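You operate a simulated robot arm through the tools that you are given. There is no shell and no other tool. Be economical: measure what you need, move in short steps, check, and stop when the job is done.

The job below is to be done with a simulated robot arm. You get a single attempt, and the scene is never put back.

TASK
Mark all three tabs at the laser line with the plan card's pencil.
Fine: the card names its colour; one mark a tab; stand the pencil back in its cup.

The check looks at the end state, three seconds after you hand in, the way a careful person would. Anything else that was tipped, shoved, dropped, spilled or broken makes it a failure.

THE ROBOT
A 7-joint arm with a two-finger parallel gripper, fixed in place. Base frame: the origin is at the foot of the arm, x ahead of it, y to its left, z up; the work surface is at about z = 824. Units: mm, rad, N and s.
With the tool pointing down near the work surface it reaches from about 240 to 680 mm from the base axis. Its first joint turns from -1.152 to 1.152 rad. Payload 2.4 kg.
The TCP is the grasp point between the finger pads, 30 mm short of the fingertips. In the tool frame z runs along the fingers and y along their closing line. The gripper opens to 94 mm. The fingers are 28 mm wide and 10 mm thick; the gripper's body (50 by 96 mm) begins 55 mm behind the TCP.
Orientation is told as [roll, pitch, yaw] about the base's x, y, z axes, in that order, counted from this pose: with the fingers straight down and closing along the base's y, the tool's x points along the base's -x, its y along +y and its z along -z.

THE INTERFACE
- The arm moves only by the tool servo_tool. Its argument "moves" is a list of rows, each an object of numbers (a shift or turn left out is 0, a gripper value left out holds the last): "x", "y", "z": the shift along the base's x, y, z in mm; "rx", "ry", "rz": the turn, a rotation vector about the base's x, y, z in rad; "hand": the finger opening in mm, from 0 to 94. In form: [{"x": .., "y": .., "z": .., "rx": .., "ry": .., "rz": .., "hand": ..}, ...]. A call has 1 to 8 rows; each row is the pose to reach, as a shift and turn from the pose commanded when the call began. Rows are played at 5 a second. More than 50 mm and 0.15 rad between two rows, or a gripper value outside its range, and nothing of the call is played. A pose out of reach is approached as far as the arm can. The call stops where the force on the tool passes 40 N (or 10 N more than at its start, if that is more) or the arm is blocked; 0.2 s more then pass. Each finger travels about 153 mm/s and halts on what it meets, pressing with about 36 N; the grip force reading is that of the motor and also rises with nothing between the fingers. The clock runs only during rows and for 0.2 s after the last one: add rows that repeat a pose to give the fingers time. The reply holds the time, the measured pose of the TCP, the force on the tool along the base axes, the opening and the grip force, in the units named above and with some noise, and new pictures: "show" is both (left out), scene, wrist or none.
- Cameras (640 x 400 px; columns grow to the right, rows downward): "scene" is fixed at [25.9, 460.2, 1458.1]; the picture's right is [-0.87, -0.49, 0.00], its down [-0.21, 0.37, -0.90] and it looks along [0.44, -0.79, -0.43] (base axes); focal length 352 px, centre (320, 200). "wrist" rides on the gripper at [76, 14, -102] in the tool frame; the picture's right is [-0.18, 0.98, 0.00], its down [-0.75, -0.14, -0.64] and it looks along [-0.63, -0.12, 0.77] (tool axes); focal length 243 px, centre (320, 200). There is no depth. A picture from a camera that has moved, and an enlarged one, comes with that camera's place and axes in the base frame and with its lens.
- close_up(camera, box): a new picture of the part [left, top, right, bottom] of that camera's present view, enlarged. The clock stands still meanwhile.
- hand_in(): hands the job in; it is judged then, once.

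Work in short steps. Places have to be worked out from the pictures, the camera data and where the tool is seen: move nearer, look again, correct. Check each grasp and each placing, and mend what went wrong. You have 120 turns and 170 pictures in all, those below and enlarged ones among them. Open the gripper and draw the arm clear of the work before you hand the job in, unless the task says otherwise; then end with one line.

The tools are called as a command line: name --argument value ..., lists and objects as JSON in quotes. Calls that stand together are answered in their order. servo_tool: Moves the arm, as the interface text tells. Its arguments: {"type":"object","properties":{"moves":{"type":"array"},"show":{"type":"string","enum":["both","scene","wrist","none"]}},"required":["moves"]} The other tools are called the same way: close_up (camera, box) takes an enlarged picture of a part of a camera's view; hand_in () hands the job in.

At the start:

```text
clock: 0.0
eef_pos: [452.9, 92.6, 1276.8]
tool_rot: [0.0, -0.001, -0.001]
ft_force: [0.0, 0.5, 0.1]
grip_width: 93.8
grasp_force: 0.0
```

scene: 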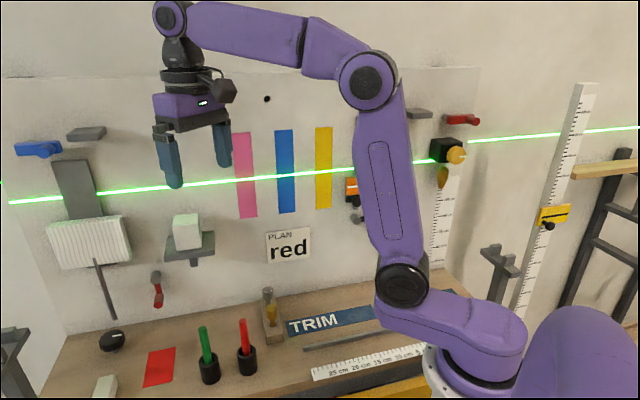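
wrist: 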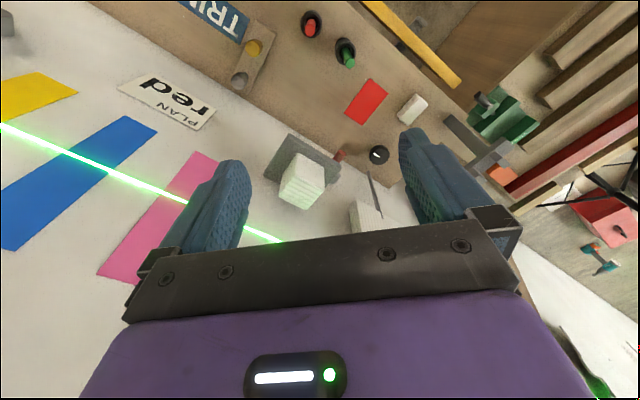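

The card says "red". I'll enlarge the tabs, the card and the cups to measure them.

close_up --camera "scene" --box '[140, 110, 380, 260]'

close_up --camera "scene" --box '[130, 270, 338, 400]'

close_up --camera "wrist" --box '[200, 0, 440, 150]'

```text
2.67 times, centred on (260, 185) of scene
camera zoom: at [25.9, 460.2, 1458.1], right [-0.87, -0.49, 0.0], down [-0.21, 0.37, -0.9], along [0.44, -0.79, -0.43], focal length 940 px, centre (480, 240)
```

zoom: 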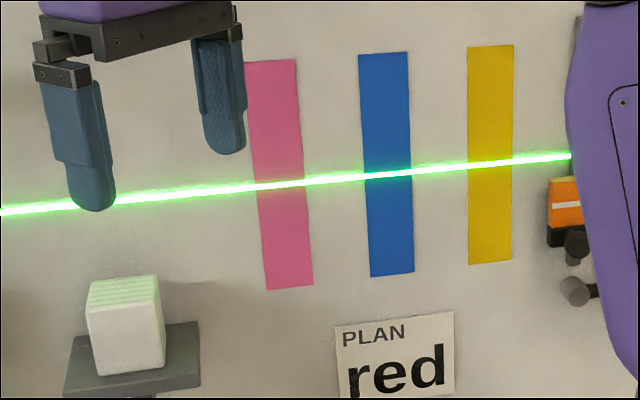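

```text
3.08 times, centred on (234, 335) of scene
camera zoom: at [25.9, 460.2, 1458.1], right [-0.87, -0.49, 0.0], down [-0.21, 0.37, -0.9], along [0.44, -0.79, -0.43], focal length 1084 px, centre (585, -215)
```

zoom: 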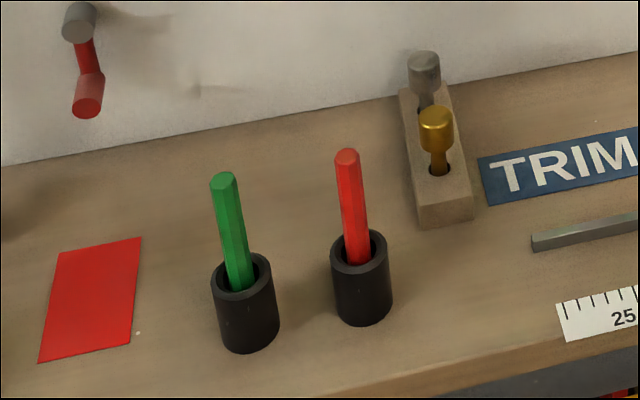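

```text
2.67 times, centred on (320, 75) of wrist
camera zoom: at [375.4, 105.3, 1378.6], right [0.18, 0.98, 0.0], down [0.75, -0.14, 0.64], along [0.63, -0.12, -0.77], focal length 647 px, centre (320, 533)
```

zoom: 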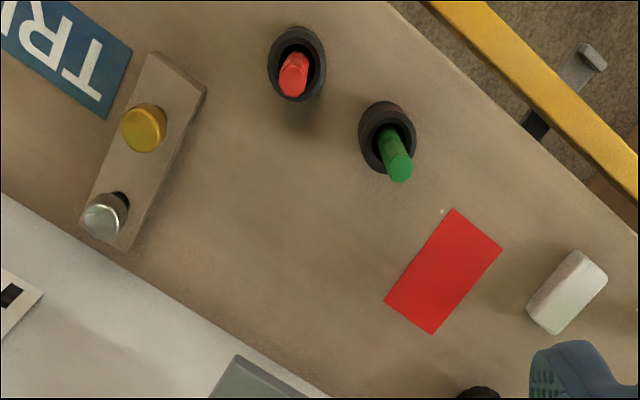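

The wall is vertical, about 423 mm from the base, with its normal pointing roughly -46° in yaw. The laser is at z≈1167. The red cup is near (407, 83) with the pencil's top at about z 957. I'll move above it for a closer look.

servo_tool --moves '[{"x": -9, "y": -2, "z": -40}, {"x": -18, "y": -4, "z": -80}, {"x": -27, "y": -6, "z": -120}, {"x": -36, "y": -8, "z": -160}, {"x": -46, "y": -9, "z": -205}, {"x": -46, "y": -9, "z": -205, "hand": 60}, {"x": -46, "y": -9, "z": -205, "hand": 60}]'

close_up --camera "scene" --box '[170, 300, 290, 390]'

```text
clock: 1.6
eef_pos: [405.6, 83.6, 1072.4]
tool_rot: [-0.001, 0.0, 0.0]
ft_force: [0.8, 0.3, 0.1]
grip_width: 60.1
grasp_force: 0.1
camera wrist: at [328.5, 96.9, 1174.1], right [0.18, 0.98, 0.0], down [0.75, -0.14, 0.64], along [0.63, -0.12, -0.77], focal length 243 px, centre (320, 200)
```

scene: 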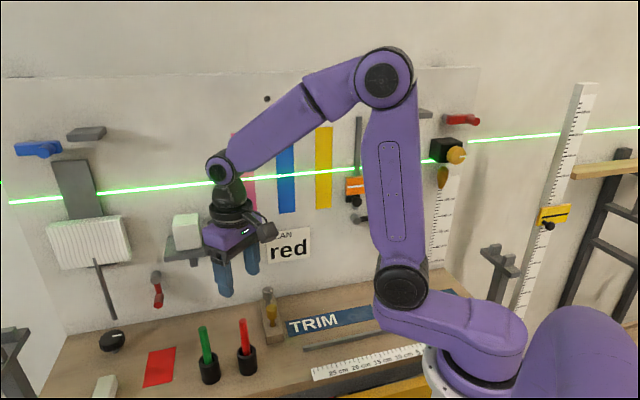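
wrist: 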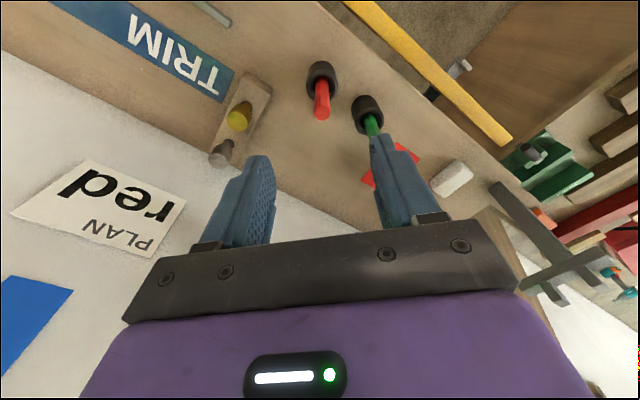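

```text
4.44 times, centred on (230, 345) of scene
camera zoom: at [25.9, 460.2, 1458.1], right [-0.87, -0.49, 0.0], down [-0.21, 0.37, -0.9], along [0.44, -0.79, -0.43], focal length 1566 px, centre (720, -444)
```

zoom: 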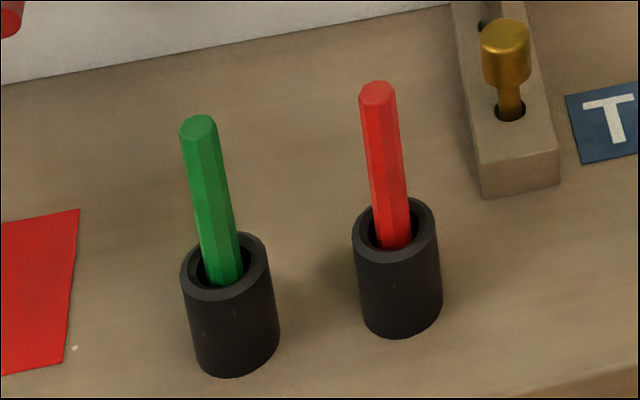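

I'll enlarge the wrist view to fix the pencil's position and lean.

close_up --camera "wrist" --box '[272, 50, 400, 130]'

```text
5.00 times, centred on (336, 90) of wrist
camera zoom: at [328.5, 96.9, 1174.1], right [0.18, 0.98, 0.0], down [0.75, -0.14, 0.64], along [0.63, -0.12, -0.77], focal length 1213 px, centre (240, 750)
```

zoom: 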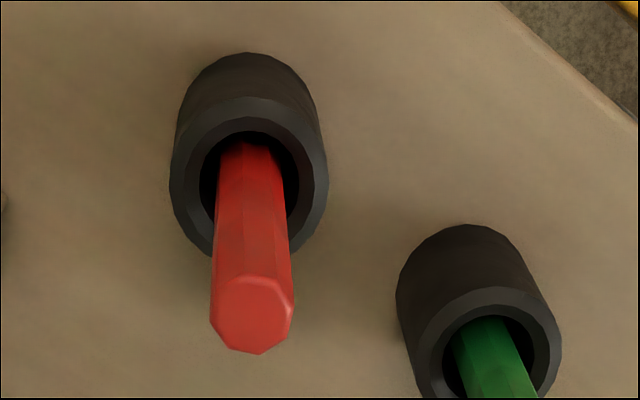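

The pencil is near vertical, with its axis at about (406.5, 84) and its top at 957. I'll descend to TCP z 916 and close.

servo_tool --moves '[{"x": 1, "z": -40}, {"x": 1, "z": -80}, {"x": 1, "z": -120}, {"x": 1, "z": -145}, {"x": 1, "z": -156}, {"x": 1, "z": -156}]'

close_up --camera "scene" --box '[170, 290, 298, 390]'

```text
clock: 3.0
eef_pos: [406.7, 82.7, 915.0]
tool_rot: [0.0, 0.001, 0.001]
ft_force: [-0.3, 0.1, 0.7]
grip_width: 60.2
grasp_force: 0.1
camera wrist: at [329.7, 95.8, 1017.3], right [0.18, 0.98, 0.0], down [0.75, -0.14, 0.64], along [0.63, -0.12, -0.77], focal length 243 px, centre (320, 200)
```

scene: 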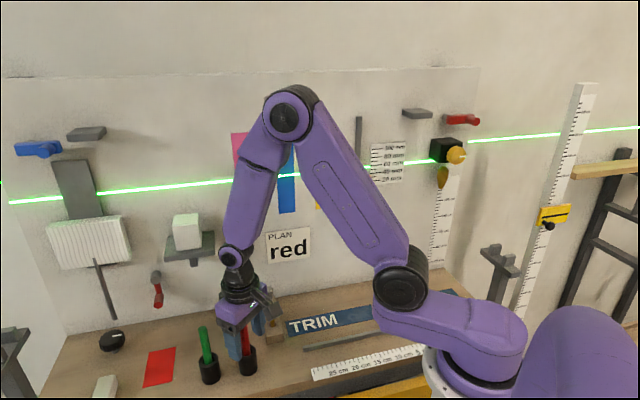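
wrist: 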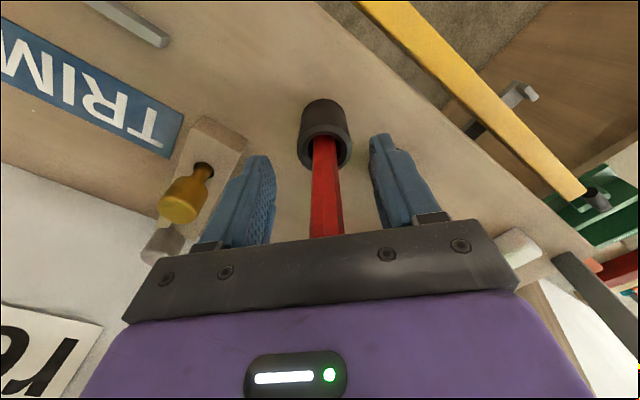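

```text
4.00 times, centred on (234, 340) of scene
camera zoom: at [25.9, 460.2, 1458.1], right [-0.87, -0.49, 0.0], down [-0.21, 0.37, -0.9], along [0.44, -0.79, -0.43], focal length 1409 px, centre (664, -360)
```

zoom: 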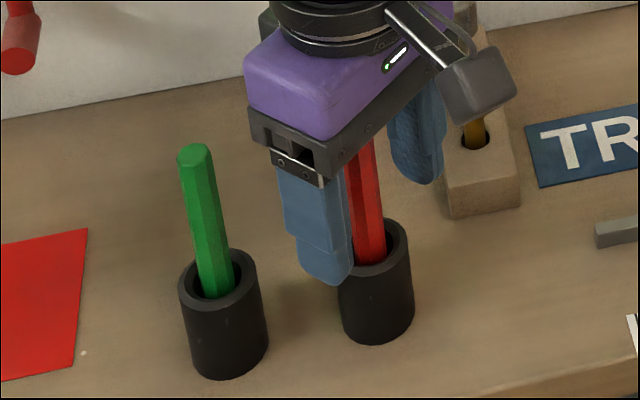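

The pencil sits between the pads and the fingertips clear the rim, so I'm closing.

servo_tool --moves '[{"y": 1, "hand": 30}, {"y": 1, "hand": 0}, {"y": 1, "hand": 0}, {"y": 1, "hand": 0}]' --show "wrist"

```text
clock: 4.0
eef_pos: [407.0, 84.0, 915.2]
tool_rot: [0.0, 0.0, 0.0]
ft_force: [0.3, -2.1, 3.0]
grip_width: 14.4
grasp_force: 36.1
camera wrist: at [329.8, 97.0, 1017.5], right [0.18, 0.98, 0.0], down [0.75, -0.14, 0.64], along [0.63, -0.12, -0.77], focal length 243 px, centre (320, 200)
```

wrist: 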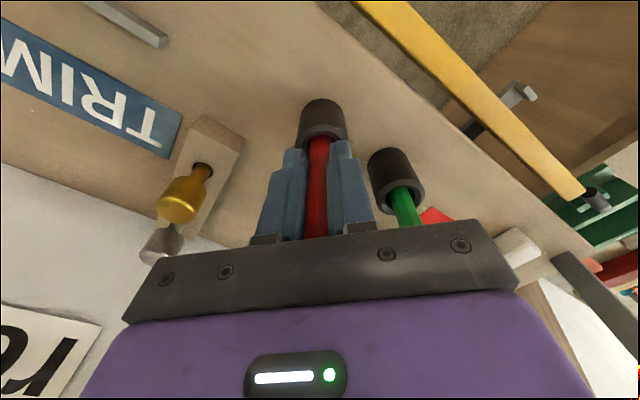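

Gripped at 14.4 mm with 36 N. I'll lift straight up 165 mm and look at the tip.

servo_tool --moves '[{"z": 20}, {"z": 50}, {"z": 80}, {"z": 120}, {"z": 165}, {"z": 165}]'

close_up --camera "scene" --box '[180, 230, 308, 330]'

close_up --camera "wrist" --box '[256, 50, 416, 250]'

```text
clock: 5.4
eef_pos: [405.5, 83.5, 1081.0]
tool_rot: [0.001, 0.0, 0.0]
ft_force: [0.5, -0.3, -0.2]
grip_width: 14.7
grasp_force: 35.7
camera wrist: at [329.5, 97.2, 1183.9], right [0.18, 0.98, 0.0], down [0.75, -0.14, 0.64], along [0.63, -0.12, -0.77], focal length 243 px, centre (320, 200)
```

scene: 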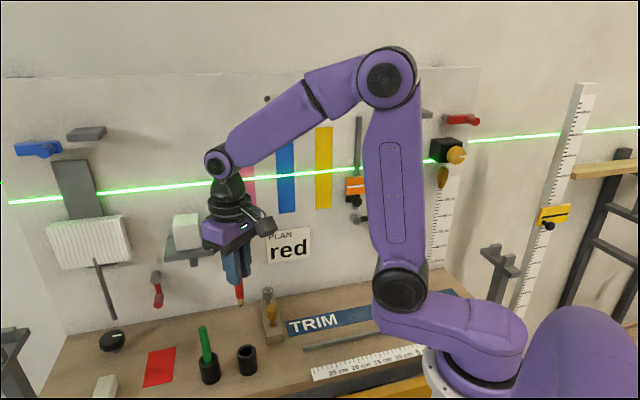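
wrist: 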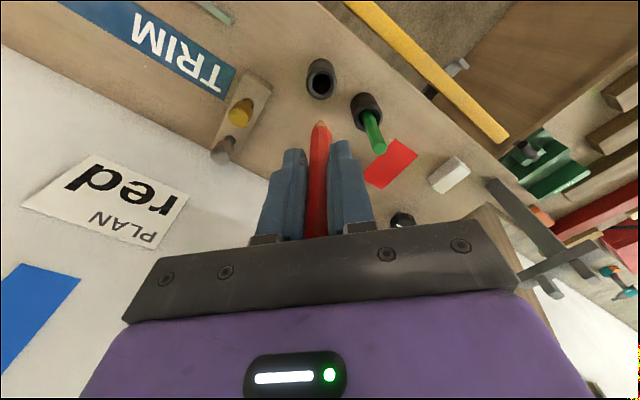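

```text
4.00 times, centred on (244, 280) of scene
camera zoom: at [25.9, 460.2, 1458.1], right [-0.87, -0.49, 0.0], down [-0.21, 0.37, -0.9], along [0.44, -0.79, -0.43], focal length 1409 px, centre (624, -120)
```

zoom: 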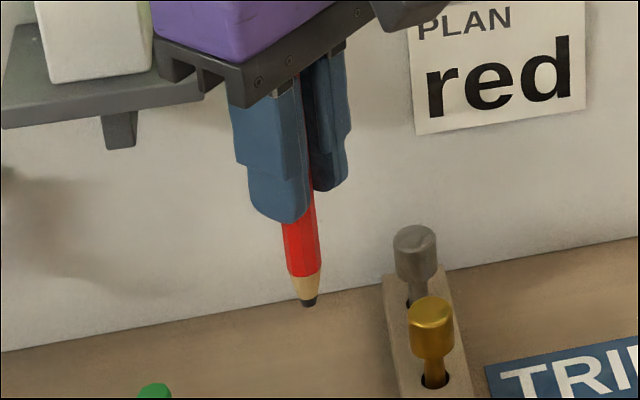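

```text
2.00 times, centred on (336, 150) of wrist
camera zoom: at [329.5, 97.2, 1183.9], right [0.18, 0.98, 0.0], down [0.75, -0.14, 0.64], along [0.63, -0.12, -0.77], focal length 485 px, centre (288, 300)
```

zoom: 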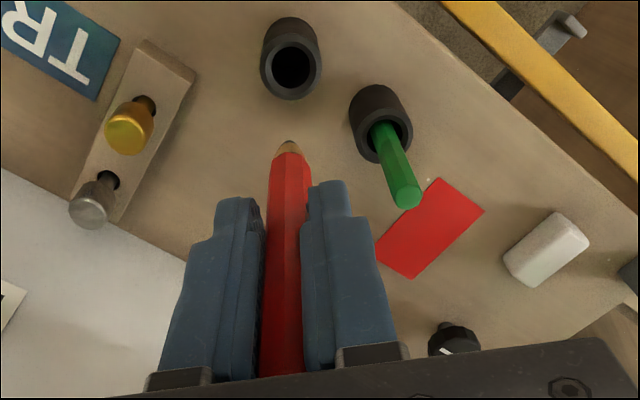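

The dark graphite tip is at the lower end, about 87 mm beyond the TCP. Next I carry it to a standoff facing the blue tab and yaw the tool to the wall's normal.

servo_tool --moves '[{"x": -6, "y": -20, "z": 20, "rz": -0.13}, {"x": -12, "y": -44, "z": 40, "rz": -0.26}, {"x": -18, "y": -68, "z": 58, "rz": -0.4}, {"x": -26, "y": -92, "z": 72, "rz": -0.53}, {"x": -33, "y": -116, "z": 80, "rz": -0.66}, {"x": -40, "y": -141, "z": 86, "rz": -0.8}, {"x": -40, "y": -141, "z": 86, "rz": -0.8}]'

```text
clock: 7.0
eef_pos: [366.4, -57.0, 1167.2]
tool_rot: [0.0, 0.0, -0.804]
ft_force: [-0.3, 0.1, -0.6]
grip_width: 14.6
grasp_force: 36.5
camera wrist: at [323.8, 6.4, 1268.7], right [0.83, 0.55, 0.0], down [0.42, -0.64, 0.64], along [0.35, -0.54, -0.77], focal length 243 px, centre (320, 200)
```

scene: 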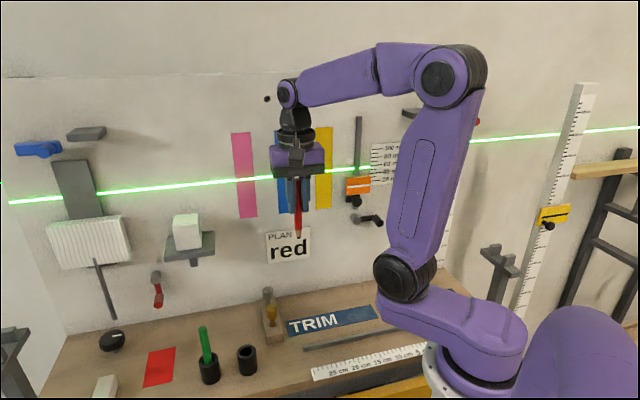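
wrist: 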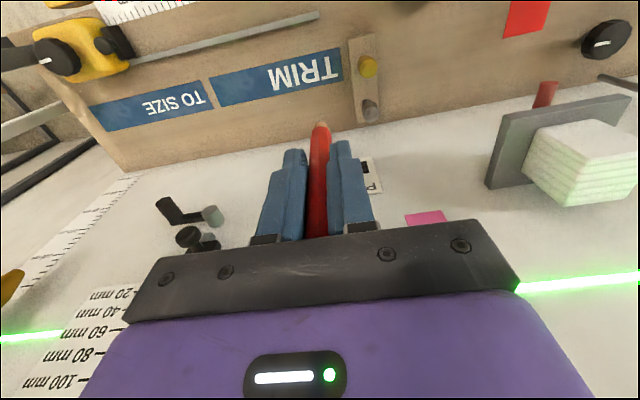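

I'll pitch the tool up about the wall tangent, 1.05 rad first, to see whether the arm manages it.

servo_tool --moves '[{"rx": -0.1, "ry": -0.097}, {"rx": -0.2, "ry": -0.194}, {"rx": -0.3, "ry": -0.291}, {"rx": -0.4, "ry": -0.388}, {"rx": -0.5, "ry": -0.485}, {"rx": -0.6, "ry": -0.582}, {"rx": -0.7, "ry": -0.68}, {"rx": -0.753, "ry": -0.732}]'

```text
clock: 8.8
eef_pos: [366.5, -56.9, 1165.7]
tool_rot: [0.003, -1.05, -0.802]
ft_force: [0.4, 0.3, -0.9]
grip_width: 14.4
grasp_force: 35.8
camera wrist: at [288.2, 43.4, 1150.4], right [0.77, 0.62, 0.16], down [-0.23, 0.03, 0.97], along [0.6, -0.78, 0.17], focal length 243 px, centre (320, 200)
```

scene: 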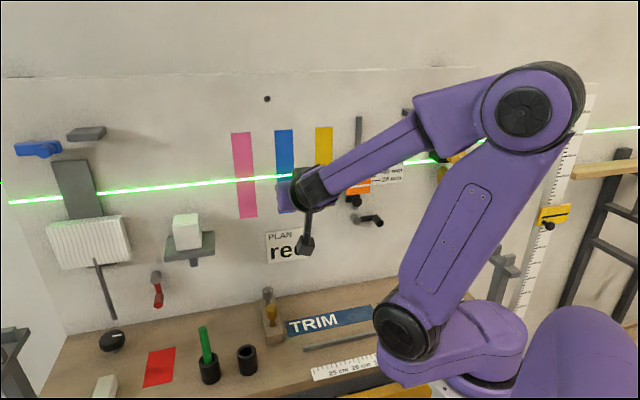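
wrist: 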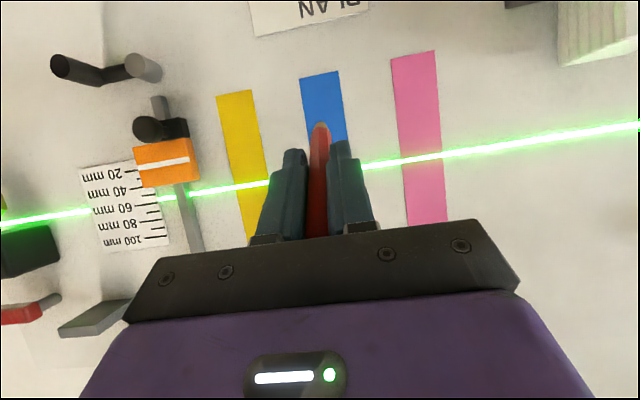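

The arm handles that well. I'll finish the pitch to horizontal (another 0.52 rad).

servo_tool --moves '[{"rx": -0.093, "ry": -0.0905}, {"rx": -0.187, "ry": -0.181}, {"rx": -0.28, "ry": -0.272}, {"rx": -0.373, "ry": -0.3625}, {"rx": -0.373, "ry": -0.3625}]'

close_up --camera "wrist" --box '[180, 50, 500, 250]'

```text
clock: 10.0
eef_pos: [399.1, -61.5, 1175.3]
tool_rot: [2.207, -1.568, -3.007]
ft_force: [0.0, 0.0, -0.2]
grip_width: 14.4
grasp_force: 36.0
out of reach, approached as far as the arm can: row 2, 3, 4, 5
camera wrist: at [336.8, 20.9, 1098.6], right [0.7, 0.69, 0.19], down [-0.55, 0.36, 0.75], along [0.45, -0.63, 0.63], focal length 243 px, centre (320, 200)
```

scene: 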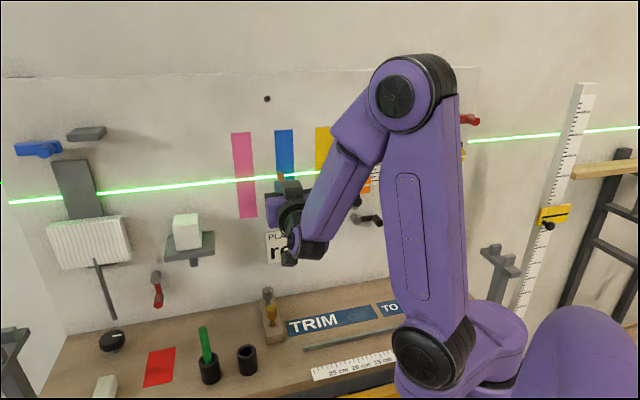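
wrist: 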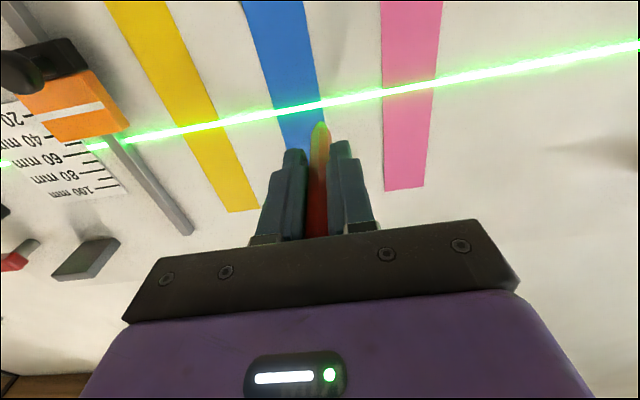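

```text
2.00 times, centred on (340, 150) of wrist
camera zoom: at [336.8, 20.9, 1098.6], right [0.7, 0.69, 0.19], down [-0.55, 0.36, 0.75], along [0.45, -0.63, 0.63], focal length 485 px, centre (280, 300)
```

zoom: 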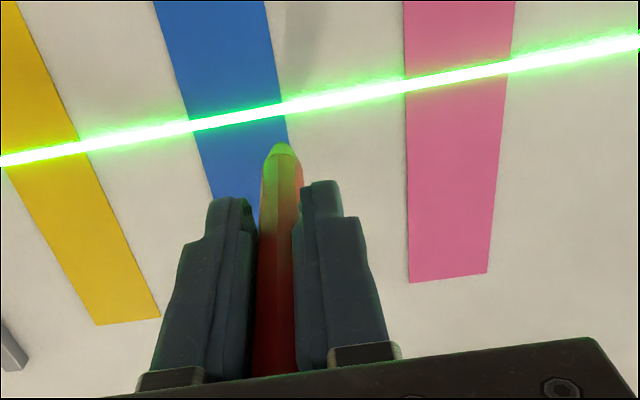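

Fully horizontal is out of reach here and the arm crept toward the wall. I'll undo that turn to get back to about 1.05 rad.

servo_tool --moves '[{"rx": 0.093, "ry": 0.0905}, {"rx": 0.187, "ry": 0.181}, {"rx": 0.28, "ry": 0.272}, {"rx": 0.373, "ry": 0.3625}, {"rx": 0.373, "ry": 0.3625}]'

```text
clock: 11.2
eef_pos: [399.4, -61.0, 1175.2]
tool_rot: [0.004, -1.048, -0.801]
ft_force: [-0.2, -0.5, -0.1]
grip_width: 14.4
grasp_force: 36.0
camera wrist: at [319.9, 38.0, 1159.9], right [0.77, 0.62, 0.16], down [-0.23, 0.03, 0.97], along [0.6, -0.78, 0.17], focal length 243 px, centre (320, 200)
```

scene: 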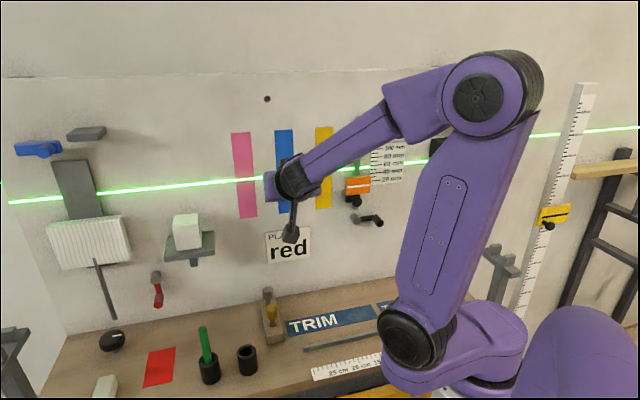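
wrist: 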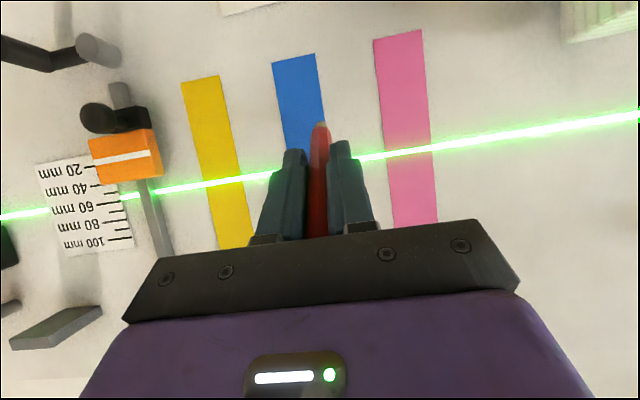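

The reply shows that commands restart from the reached pose. I'll keep this 1.05 rad pitch, which puts the tip about 43 mm below and 75 mm ahead of the TCP, and line up with the blue tab centre at laser height with a ~20 mm gap.

servo_tool --moves '[{"x": -7, "y": -9, "z": 16}, {"x": -13.7, "y": -17.3, "z": 33}, {"x": -13.7, "y": -17.3, "z": 33}]'

close_up --camera "wrist" --box '[240, 60, 400, 160]'

close_up --camera "scene" --box '[220, 120, 380, 220]'

```text
clock: 12.0
eef_pos: [385.4, -80.3, 1207.9]
tool_rot: [0.001, -1.05, -0.801]
ft_force: [-0.3, 0.6, 0.2]
grip_width: 14.7
grasp_force: 35.8
camera wrist: at [306.7, 20.2, 1193.5], right [0.77, 0.62, 0.16], down [-0.23, 0.03, 0.97], along [0.6, -0.78, 0.17], focal length 243 px, centre (320, 200)
```

scene: 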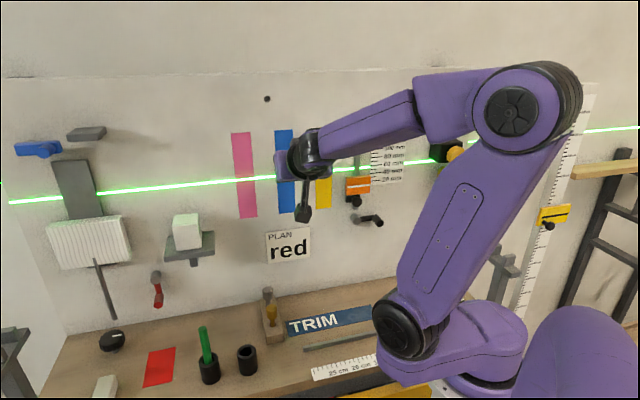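
wrist: 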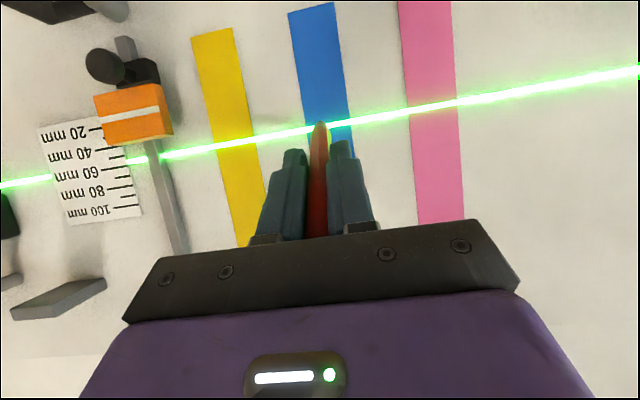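

```text
4.00 times, centred on (320, 110) of wrist
camera zoom: at [306.7, 20.2, 1193.5], right [0.77, 0.62, 0.16], down [-0.23, 0.03, 0.97], along [0.6, -0.78, 0.17], focal length 970 px, centre (320, 560)
```

zoom: 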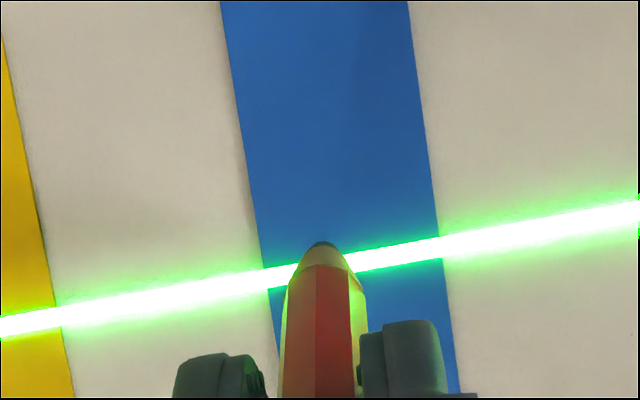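

```text
4.00 times, centred on (300, 170) of scene
camera zoom: at [25.9, 460.2, 1458.1], right [-0.87, -0.49, 0.0], down [-0.21, 0.37, -0.9], along [0.44, -0.79, -0.43], focal length 1409 px, centre (400, 320)
```

zoom: 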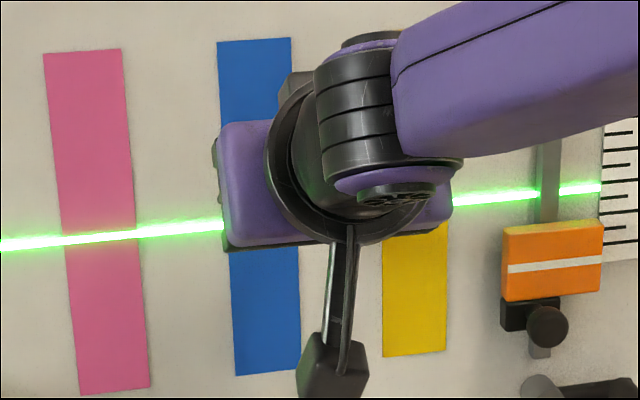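

The geometry checks out: the laser is at z≈1167, the tip at 1164.7 and about 5 mm left of the tab centre, with a gap of about 21 mm. I'll correct by +2 z and +5 along the wall, and advance 15 mm.

servo_tool --moves '[{"x": 3.6, "y": 3.5, "z": 2.2}, {"x": 8.8, "y": -1.9, "z": 2.2}, {"x": 14.1, "y": -7.2, "z": 2.2}, {"x": 14.1, "y": -7.2, "z": 2.2}]' --show "none"

close_up --camera "wrist" --box '[240, 60, 400, 160]'

```text
clock: 13.0
eef_pos: [399.3, -87.4, 1210.1]
tool_rot: [0.001, -1.051, -0.801]
ft_force: [0.7, 0.8, -0.3]
grip_width: 14.6
grasp_force: 36.1
```

```text
4.00 times, centred on (320, 110) of wrist
camera zoom: at [320.7, 13.4, 1195.0], right [0.77, 0.62, 0.16], down [-0.23, 0.03, 0.97], along [0.6, -0.78, 0.17], focal length 970 px, centre (320, 560)
```

zoom: 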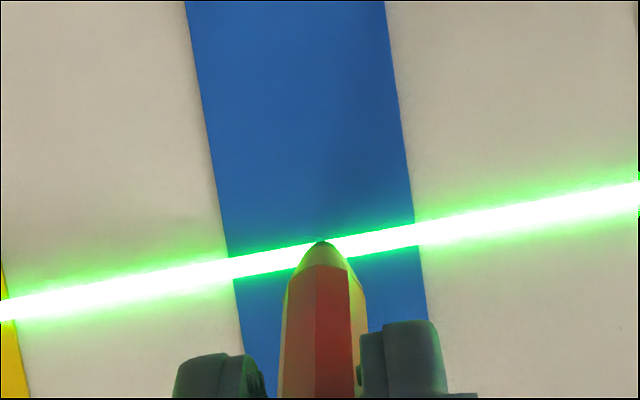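

The tip is on the laser line and centred laterally, with a gap of about 5–6 mm. I'll creep along the normal and watch the force.

servo_tool --moves '[{"x": 0.7, "y": -0.7}, {"x": 1.4, "y": -1.4}, {"x": 2.1, "y": -2.2}, {"x": 2.8, "y": -2.9}]' --show "none"

close_up --camera "wrist" --box '[280, 90, 360, 140]'

```text
clock: 14.0
eef_pos: [401.6, -87.8, 1210.0]
tool_rot: [0.0, -1.048, -0.8]
ft_force: [-18.0, 14.1, 4.1]
grip_width: 14.8
grasp_force: 36.1
```

```text
8.00 times, centred on (320, 115) of wrist
camera zoom: at [322.0, 11.6, 1194.6], right [0.77, 0.62, 0.16], down [-0.23, 0.03, 0.97], along [0.6, -0.78, 0.17], focal length 1941 px, centre (320, 880)
```

zoom: 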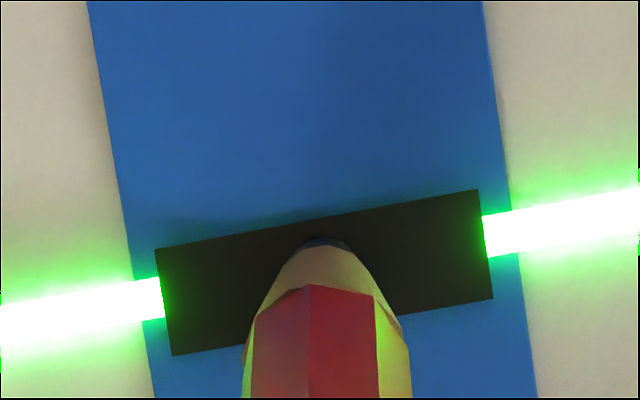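

A mark has appeared, centred on the laser. I'll back straight off 25 mm and check it.

servo_tool --moves '[{"x": -3.5, "y": 3.6}, {"x": -10.5, "y": 10.8}, {"x": -18, "y": 18.5}, {"x": -18, "y": 18.5}]' --show "none"

close_up --camera "wrist" --box '[180, 20, 500, 220]'

```text
clock: 15.0
eef_pos: [383.5, -70.8, 1208.7]
tool_rot: [0.001, -1.05, -0.798]
ft_force: [-0.4, -0.8, 0.2]
grip_width: 14.6
grasp_force: 35.4
```

```text
2.00 times, centred on (340, 120) of wrist
camera zoom: at [304.7, 29.1, 1194.9], right [0.77, 0.62, 0.16], down [-0.23, 0.03, 0.97], along [0.6, -0.78, 0.17], focal length 485 px, centre (280, 360)
```

zoom: 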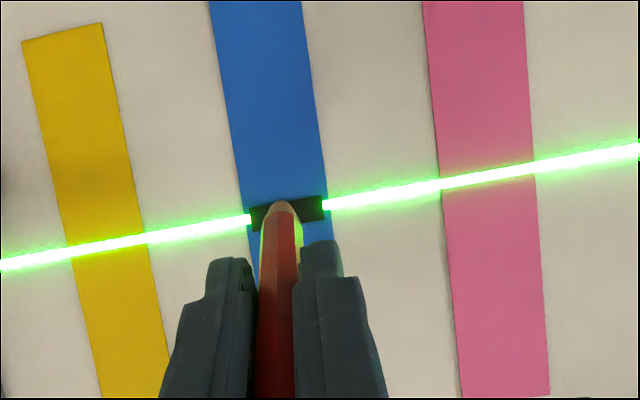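

The blue tab has one clean mark on the line. Next I shift 88 mm along the wall to the pink tab, staying at standoff.

servo_tool --moves '[{"x": 16, "y": 15.3, "z": 1.3}, {"x": 32, "y": 30.6, "z": 1.3}, {"x": 48, "y": 46, "z": 1.3}, {"x": 63.1, "y": 61.3, "z": 1.3}, {"x": 63.1, "y": 61.3, "z": 1.3}]' --show "scene"

close_up --camera "wrist" --box '[240, 60, 400, 160]'

```text
clock: 16.2
eef_pos: [446.1, -9.9, 1212.6]
tool_rot: [0.001, -1.05, -0.803]
ft_force: [0.1, 0.3, 0.0]
grip_width: 14.8
grasp_force: 35.5
```

scene: 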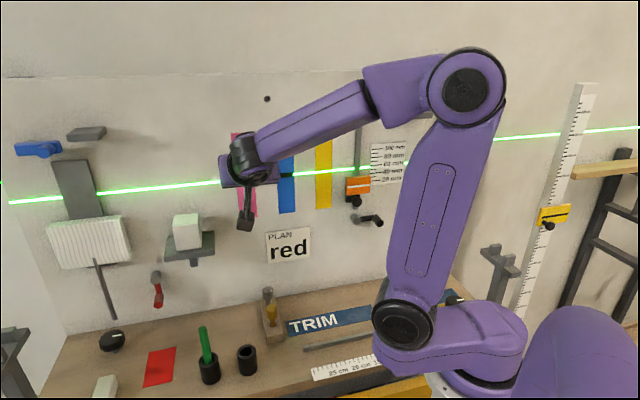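

```text
4.00 times, centred on (320, 110) of wrist
camera zoom: at [367.7, 89.7, 1196.2], right [0.77, 0.62, 0.16], down [-0.23, 0.03, 0.97], along [0.6, -0.78, 0.17], focal length 970 px, centre (320, 560)
```

zoom: 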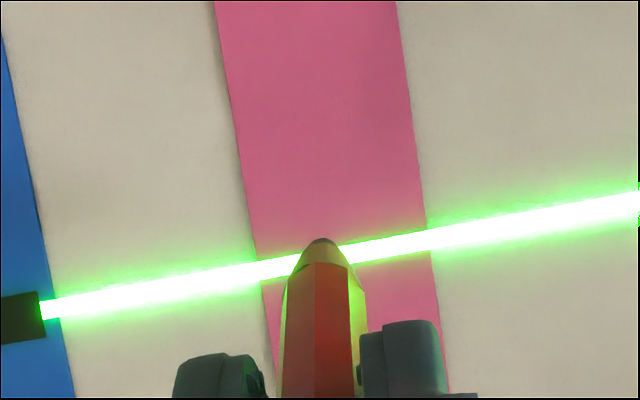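

The height looks right and the tab centre is about 4 mm to the right. I'll shift that and advance 18 mm of the ~24 mm gap.

servo_tool --moves '[{"x": 2.9, "y": 2.8}, {"x": 9.2, "y": -3.6}, {"x": 15.4, "y": -10.1}, {"x": 15.4, "y": -10.1}]' --show "none"

close_up --camera "wrist" --box '[240, 60, 400, 160]'

```text
clock: 17.2
eef_pos: [462.2, -20.0, 1211.6]
tool_rot: [0.004, -1.05, -0.801]
ft_force: [-0.3, -0.3, -0.4]
grip_width: 14.4
grasp_force: 35.7
```

```text
4.00 times, centred on (320, 110) of wrist
camera zoom: at [383.6, 79.6, 1196.1], right [0.77, 0.62, 0.16], down [-0.23, 0.03, 0.97], along [0.6, -0.78, 0.17], focal length 970 px, centre (320, 560)
```

zoom: 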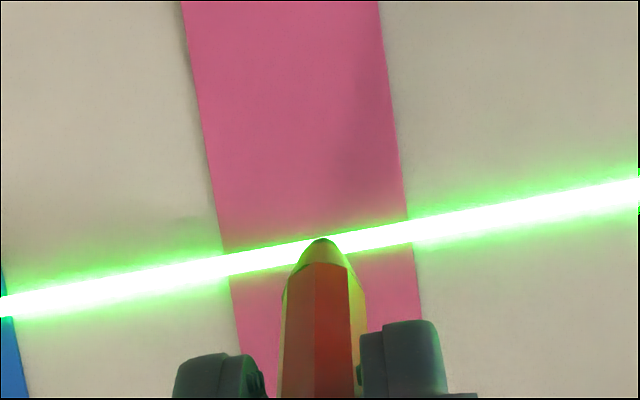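

Aligned. I'll creep in 3 mm in small rows and read the force.

servo_tool --moves '[{"x": 0.7, "y": -0.7}, {"x": 1.4, "y": -1.4}, {"x": 2.1, "y": -2.2}]' --show "none"

close_up --camera "wrist" --box '[280, 90, 360, 140]'

```text
clock: 18.0
eef_pos: [463.6, -21.7, 1212.2]
tool_rot: [0.002, -1.051, -0.8]
ft_force: [-1.0, 0.0, -0.2]
grip_width: 14.5
grasp_force: 36.2
```

```text
8.00 times, centred on (320, 115) of wrist
camera zoom: at [385.6, 77.7, 1196.2], right [0.77, 0.62, 0.16], down [-0.23, 0.03, 0.97], along [0.6, -0.78, 0.17], focal length 1941 px, centre (320, 880)
```

zoom: 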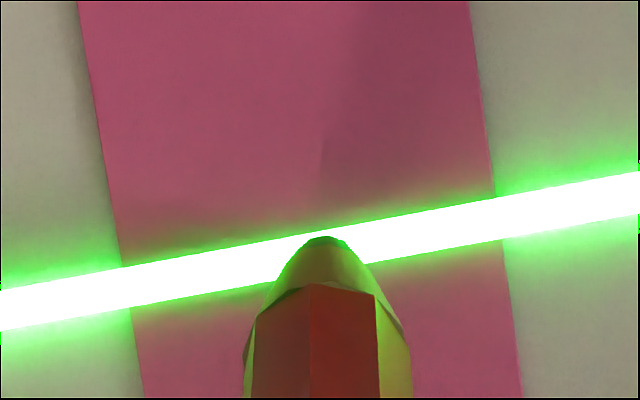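

No contact yet and the tip is still on the line, so I'll creep 2 mm more.

servo_tool --moves '[{"x": 0.7, "y": -0.7}, {"x": 1.4, "y": -1.4}, {"x": 1.4, "y": -1.4}]' --show "none"

close_up --camera "wrist" --box '[280, 90, 360, 140]'

```text
clock: 18.8
eef_pos: [465.7, -24.3, 1211.3]
tool_rot: [0.002, -1.051, -0.802]
ft_force: [-3.4, 3.0, 1.5]
grip_width: 14.5
grasp_force: 36.1
```

```text
8.00 times, centred on (320, 115) of wrist
camera zoom: at [386.6, 76.7, 1196.0], right [0.77, 0.62, 0.16], down [-0.23, 0.03, 0.97], along [0.6, -0.78, 0.17], focal length 1941 px, centre (320, 880)
```

zoom: 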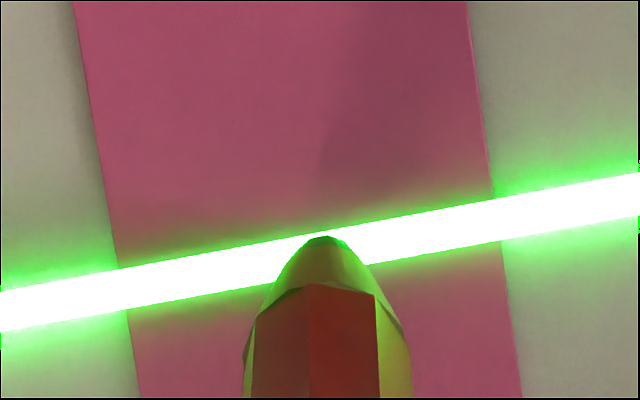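

Light contact (~5 N) has made no mark yet, and compared with blue the tip sits about 2 mm high. I'll back off 3 mm, lower 2 mm and press again.

servo_tool --moves '[{"x": -2.1, "y": 2.1}, {"x": -2.1, "y": 2.1, "z": -2}, {"x": -1.4, "y": 1.4, "z": -2}, {"x": -0.7, "y": 0.7, "z": -2}, {"x": 0, "y": 0, "z": -2}, {"x": 0, "y": 0, "z": -2}]' --show "none"

close_up --camera "wrist" --box '[280, 90, 360, 140]'

```text
clock: 20.2
eef_pos: [465.4, -23.2, 1209.7]
tool_rot: [0.002, -1.048, -0.802]
ft_force: [-3.8, 2.1, 1.3]
grip_width: 14.9
grasp_force: 36.3
```

```text
8.00 times, centred on (320, 115) of wrist
camera zoom: at [386.7, 76.8, 1193.8], right [0.77, 0.62, 0.16], down [-0.23, 0.03, 0.97], along [0.6, -0.78, 0.17], focal length 1941 px, centre (320, 880)
```

zoom: 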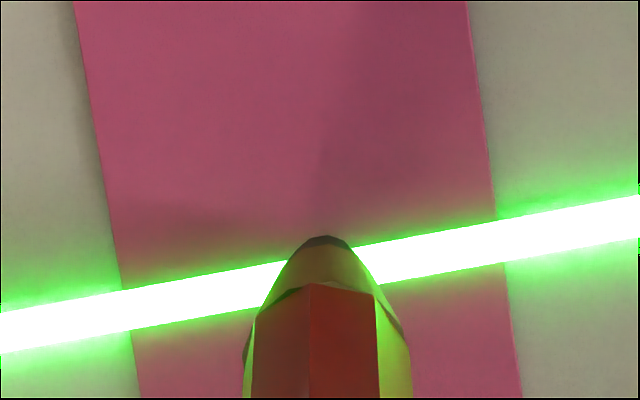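

The laser now crosses the tip just as it did at blue. I'll press 1.5 mm further.

servo_tool --moves '[{"x": 0.5, "y": -0.5}, {"x": 1.0, "y": -1.0}, {"x": 1.0, "y": -1.0}]' --show "none"

close_up --camera "wrist" --box '[280, 90, 360, 140]'

```text
clock: 21.0
eef_pos: [465.7, -22.8, 1209.2]
tool_rot: [0.001, -1.048, -0.8]
ft_force: [-13.6, 11.3, 1.0]
grip_width: 14.1
grasp_force: 36.4
```

```text
8.00 times, centred on (320, 115) of wrist
camera zoom: at [387.2, 76.7, 1193.7], right [0.77, 0.62, 0.16], down [-0.23, 0.03, 0.97], along [0.6, -0.78, 0.17], focal length 1941 px, centre (320, 880)
```

zoom: 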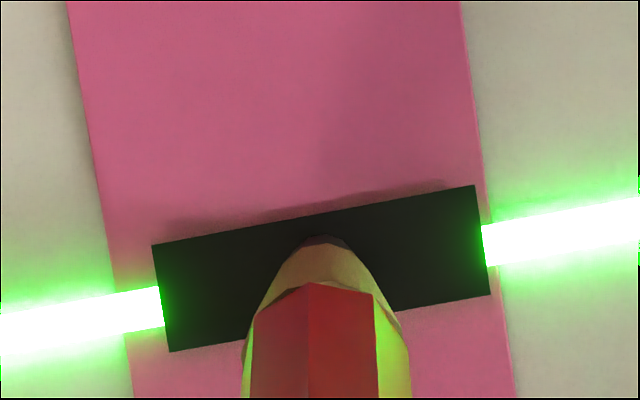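

The pink mark is good (laser within about 1 mm of its centre). I'll retreat 25 mm and slide along the wall toward yellow.

servo_tool --moves '[{"x": -3.5, "y": 3.6}, {"x": -10.5, "y": 10.8}, {"x": -17.5, "y": 18}, {"x": -45, "y": -9}, {"x": -75, "y": -38}, {"x": -104, "y": -67}, {"x": -124, "y": -86}, {"x": -145, "y": -107}]'

close_up --camera "wrist" --box '[240, 60, 400, 160]'

```text
clock: 22.8
eef_pos: [324.3, -129.5, 1209.7]
tool_rot: [0.005, -1.052, -0.795]
ft_force: [-1.9, -2.0, -0.7]
grip_width: 14.6
grasp_force: 35.9
camera wrist: at [243.8, -30.5, 1193.8], right [0.76, 0.63, 0.16], down [-0.23, 0.03, 0.97], along [0.6, -0.78, 0.17], focal length 243 px, centre (320, 200)
```

scene: 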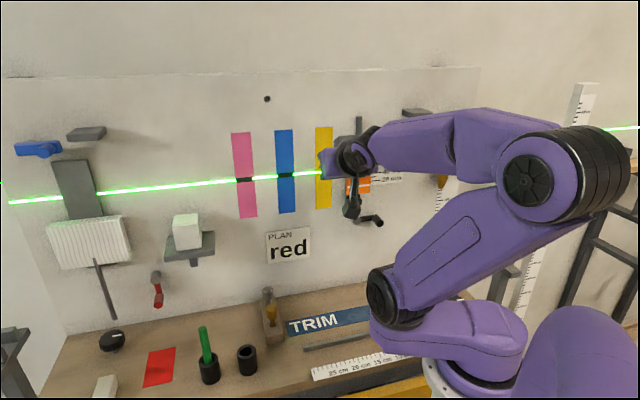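
wrist: 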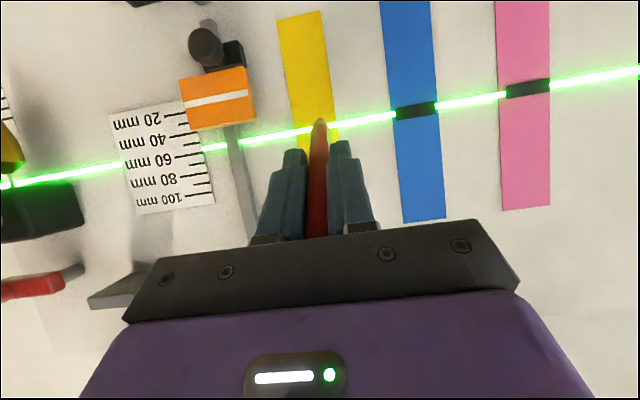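

```text
4.00 times, centred on (320, 110) of wrist
camera zoom: at [243.8, -30.5, 1193.8], right [0.76, 0.63, 0.16], down [-0.23, 0.03, 0.97], along [0.6, -0.78, 0.17], focal length 970 px, centre (320, 560)
```

zoom: 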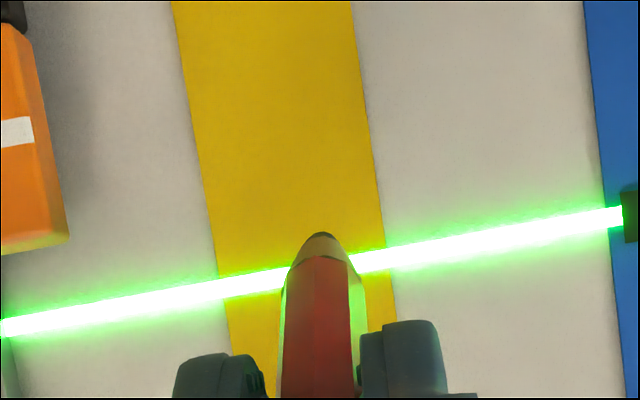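

Yellow is in reach. The tab centre is about 5 mm to the left once approach drift is allowed for. I'll shift and advance 18 mm.

servo_tool --moves '[{"x": -3.6, "y": -3.5}, {"x": 2.6, "y": -10}, {"x": 8.9, "y": -16.4}, {"x": 8.9, "y": -16.4}]' --show "none"

close_up --camera "wrist" --box '[240, 60, 400, 160]'

```text
clock: 23.8
eef_pos: [330.5, -147.8, 1210.6]
tool_rot: [0.003, -1.05, -0.801]
ft_force: [-0.3, 0.6, 1.0]
grip_width: 14.5
grasp_force: 35.8
```

```text
4.00 times, centred on (320, 110) of wrist
camera zoom: at [251.3, -48.2, 1194.2], right [0.77, 0.62, 0.16], down [-0.23, 0.03, 0.97], along [0.6, -0.78, 0.17], focal length 970 px, centre (320, 560)
```

zoom: 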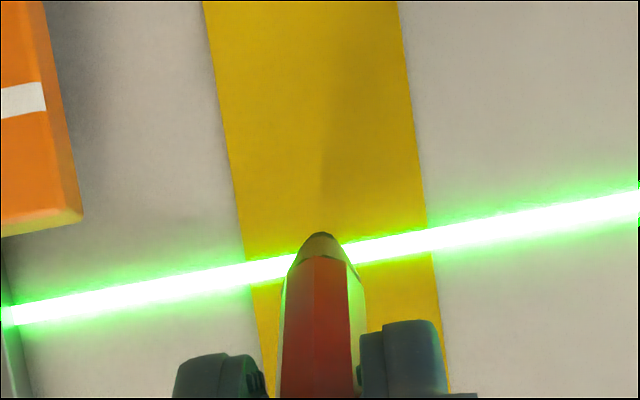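

The tip is slightly low and about 3 mm left of centre. I'll correct by +1.5 z and +3.5 along the wall, creep 2 mm and zoom in.

servo_tool --moves '[{"x": 2.5, "y": 2.4, "z": 1.5}, {"x": 3.2, "y": 1.7, "z": 1.5}, {"x": 3.9, "y": 1.0, "z": 1.5}, {"x": 3.9, "y": 1.0, "z": 1.5}]' --show "none"

close_up --camera "wrist" --box '[280, 90, 360, 140]'

```text
clock: 24.8
eef_pos: [334.2, -147.3, 1211.3]
tool_rot: [0.002, -1.052, -0.801]
ft_force: [0.9, 1.1, 0.3]
grip_width: 14.8
grasp_force: 36.1
```

```text
8.00 times, centred on (320, 115) of wrist
camera zoom: at [255.7, -47.0, 1195.7], right [0.77, 0.62, 0.16], down [-0.23, 0.03, 0.97], along [0.6, -0.78, 0.17], focal length 1941 px, centre (320, 880)
```

zoom: 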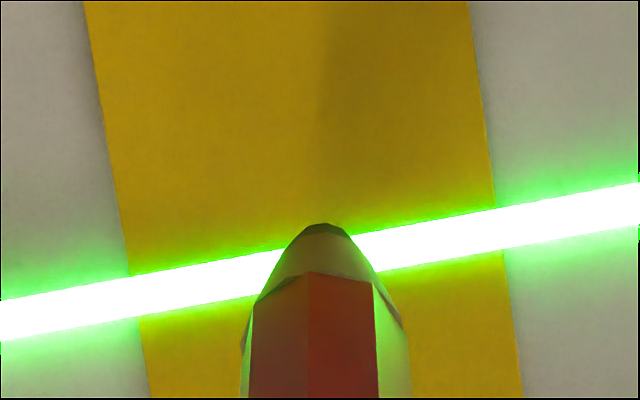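

The line crosses the tip as in the good marks and it is centred. I'll creep 3 mm.

servo_tool --moves '[{"x": 0.7, "y": -0.7}, {"x": 1.4, "y": -1.4}, {"x": 2.1, "y": -2.2}, {"x": 2.1, "y": -2.2}]' --show "none"

close_up --camera "wrist" --box '[280, 90, 360, 140]'

```text
clock: 25.8
eef_pos: [337.7, -149.4, 1210.9]
tool_rot: [0.001, -1.051, -0.802]
ft_force: [0.0, -0.7, 0.4]
grip_width: 14.5
grasp_force: 36.4
```

```text
8.00 times, centred on (320, 115) of wrist
camera zoom: at [257.9, -49.2, 1195.6], right [0.77, 0.62, 0.16], down [-0.23, 0.03, 0.97], along [0.6, -0.78, 0.17], focal length 1941 px, centre (320, 880)
```

zoom: 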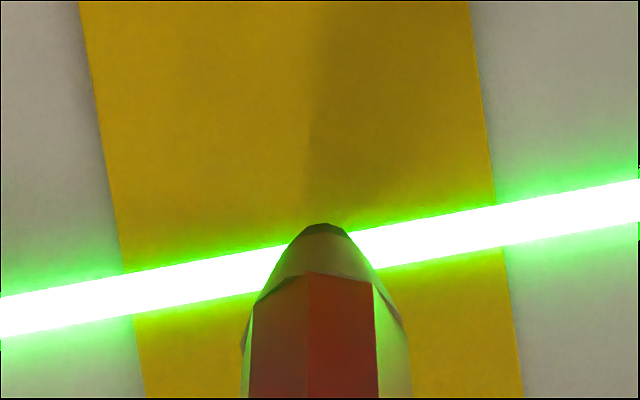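

No contact yet and still aligned, so I'll creep 2 mm more.

servo_tool --moves '[{"x": 0.7, "y": -0.7}, {"x": 1.4, "y": -1.4}, {"x": 1.4, "y": -1.4}]' --show "none"

close_up --camera "wrist" --box '[280, 90, 360, 140]'

```text
clock: 26.6
eef_pos: [338.4, -150.4, 1211.8]
tool_rot: [0.003, -1.051, -0.801]
ft_force: [0.2, 0.2, -0.7]
grip_width: 14.4
grasp_force: 36.1
```

```text
8.00 times, centred on (320, 115) of wrist
camera zoom: at [259.3, -50.4, 1195.6], right [0.77, 0.62, 0.16], down [-0.23, 0.03, 0.97], along [0.6, -0.78, 0.17], focal length 1941 px, centre (320, 880)
```

zoom: 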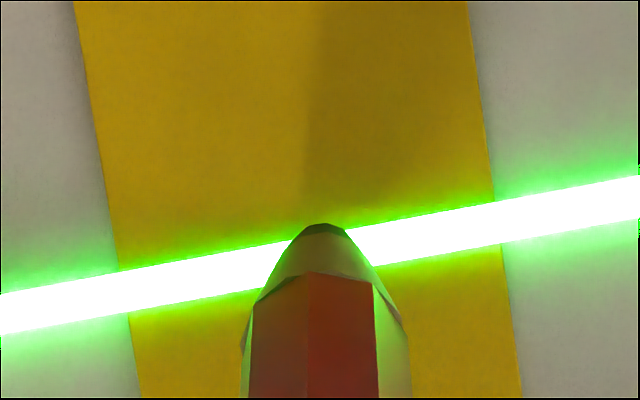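

Still free; 2 mm more.

servo_tool --moves '[{"x": 0.7, "y": -0.7}, {"x": 1.4, "y": -1.4}, {"x": 1.4, "y": -1.4}]' --show "none"

close_up --camera "wrist" --box '[280, 90, 360, 140]'

```text
clock: 27.4
eef_pos: [339.0, -149.9, 1211.1]
tool_rot: [0.0, -1.048, -0.8]
ft_force: [-15.3, 15.7, 2.9]
grip_width: 14.6
grasp_force: 36.0
```

```text
8.00 times, centred on (320, 115) of wrist
camera zoom: at [259.9, -51.1, 1195.3], right [0.77, 0.62, 0.16], down [-0.23, 0.03, 0.97], along [0.6, -0.78, 0.16], focal length 1941 px, centre (320, 880)
```

zoom: 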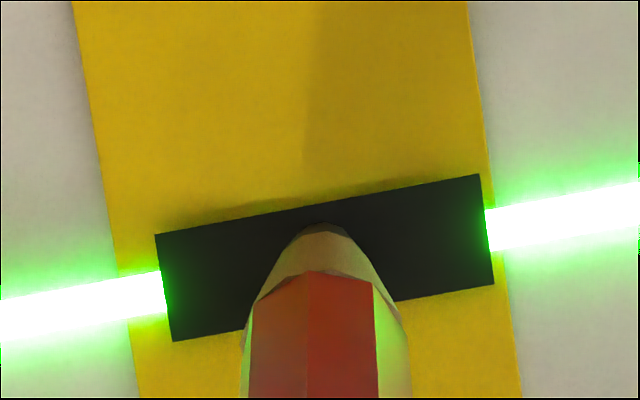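

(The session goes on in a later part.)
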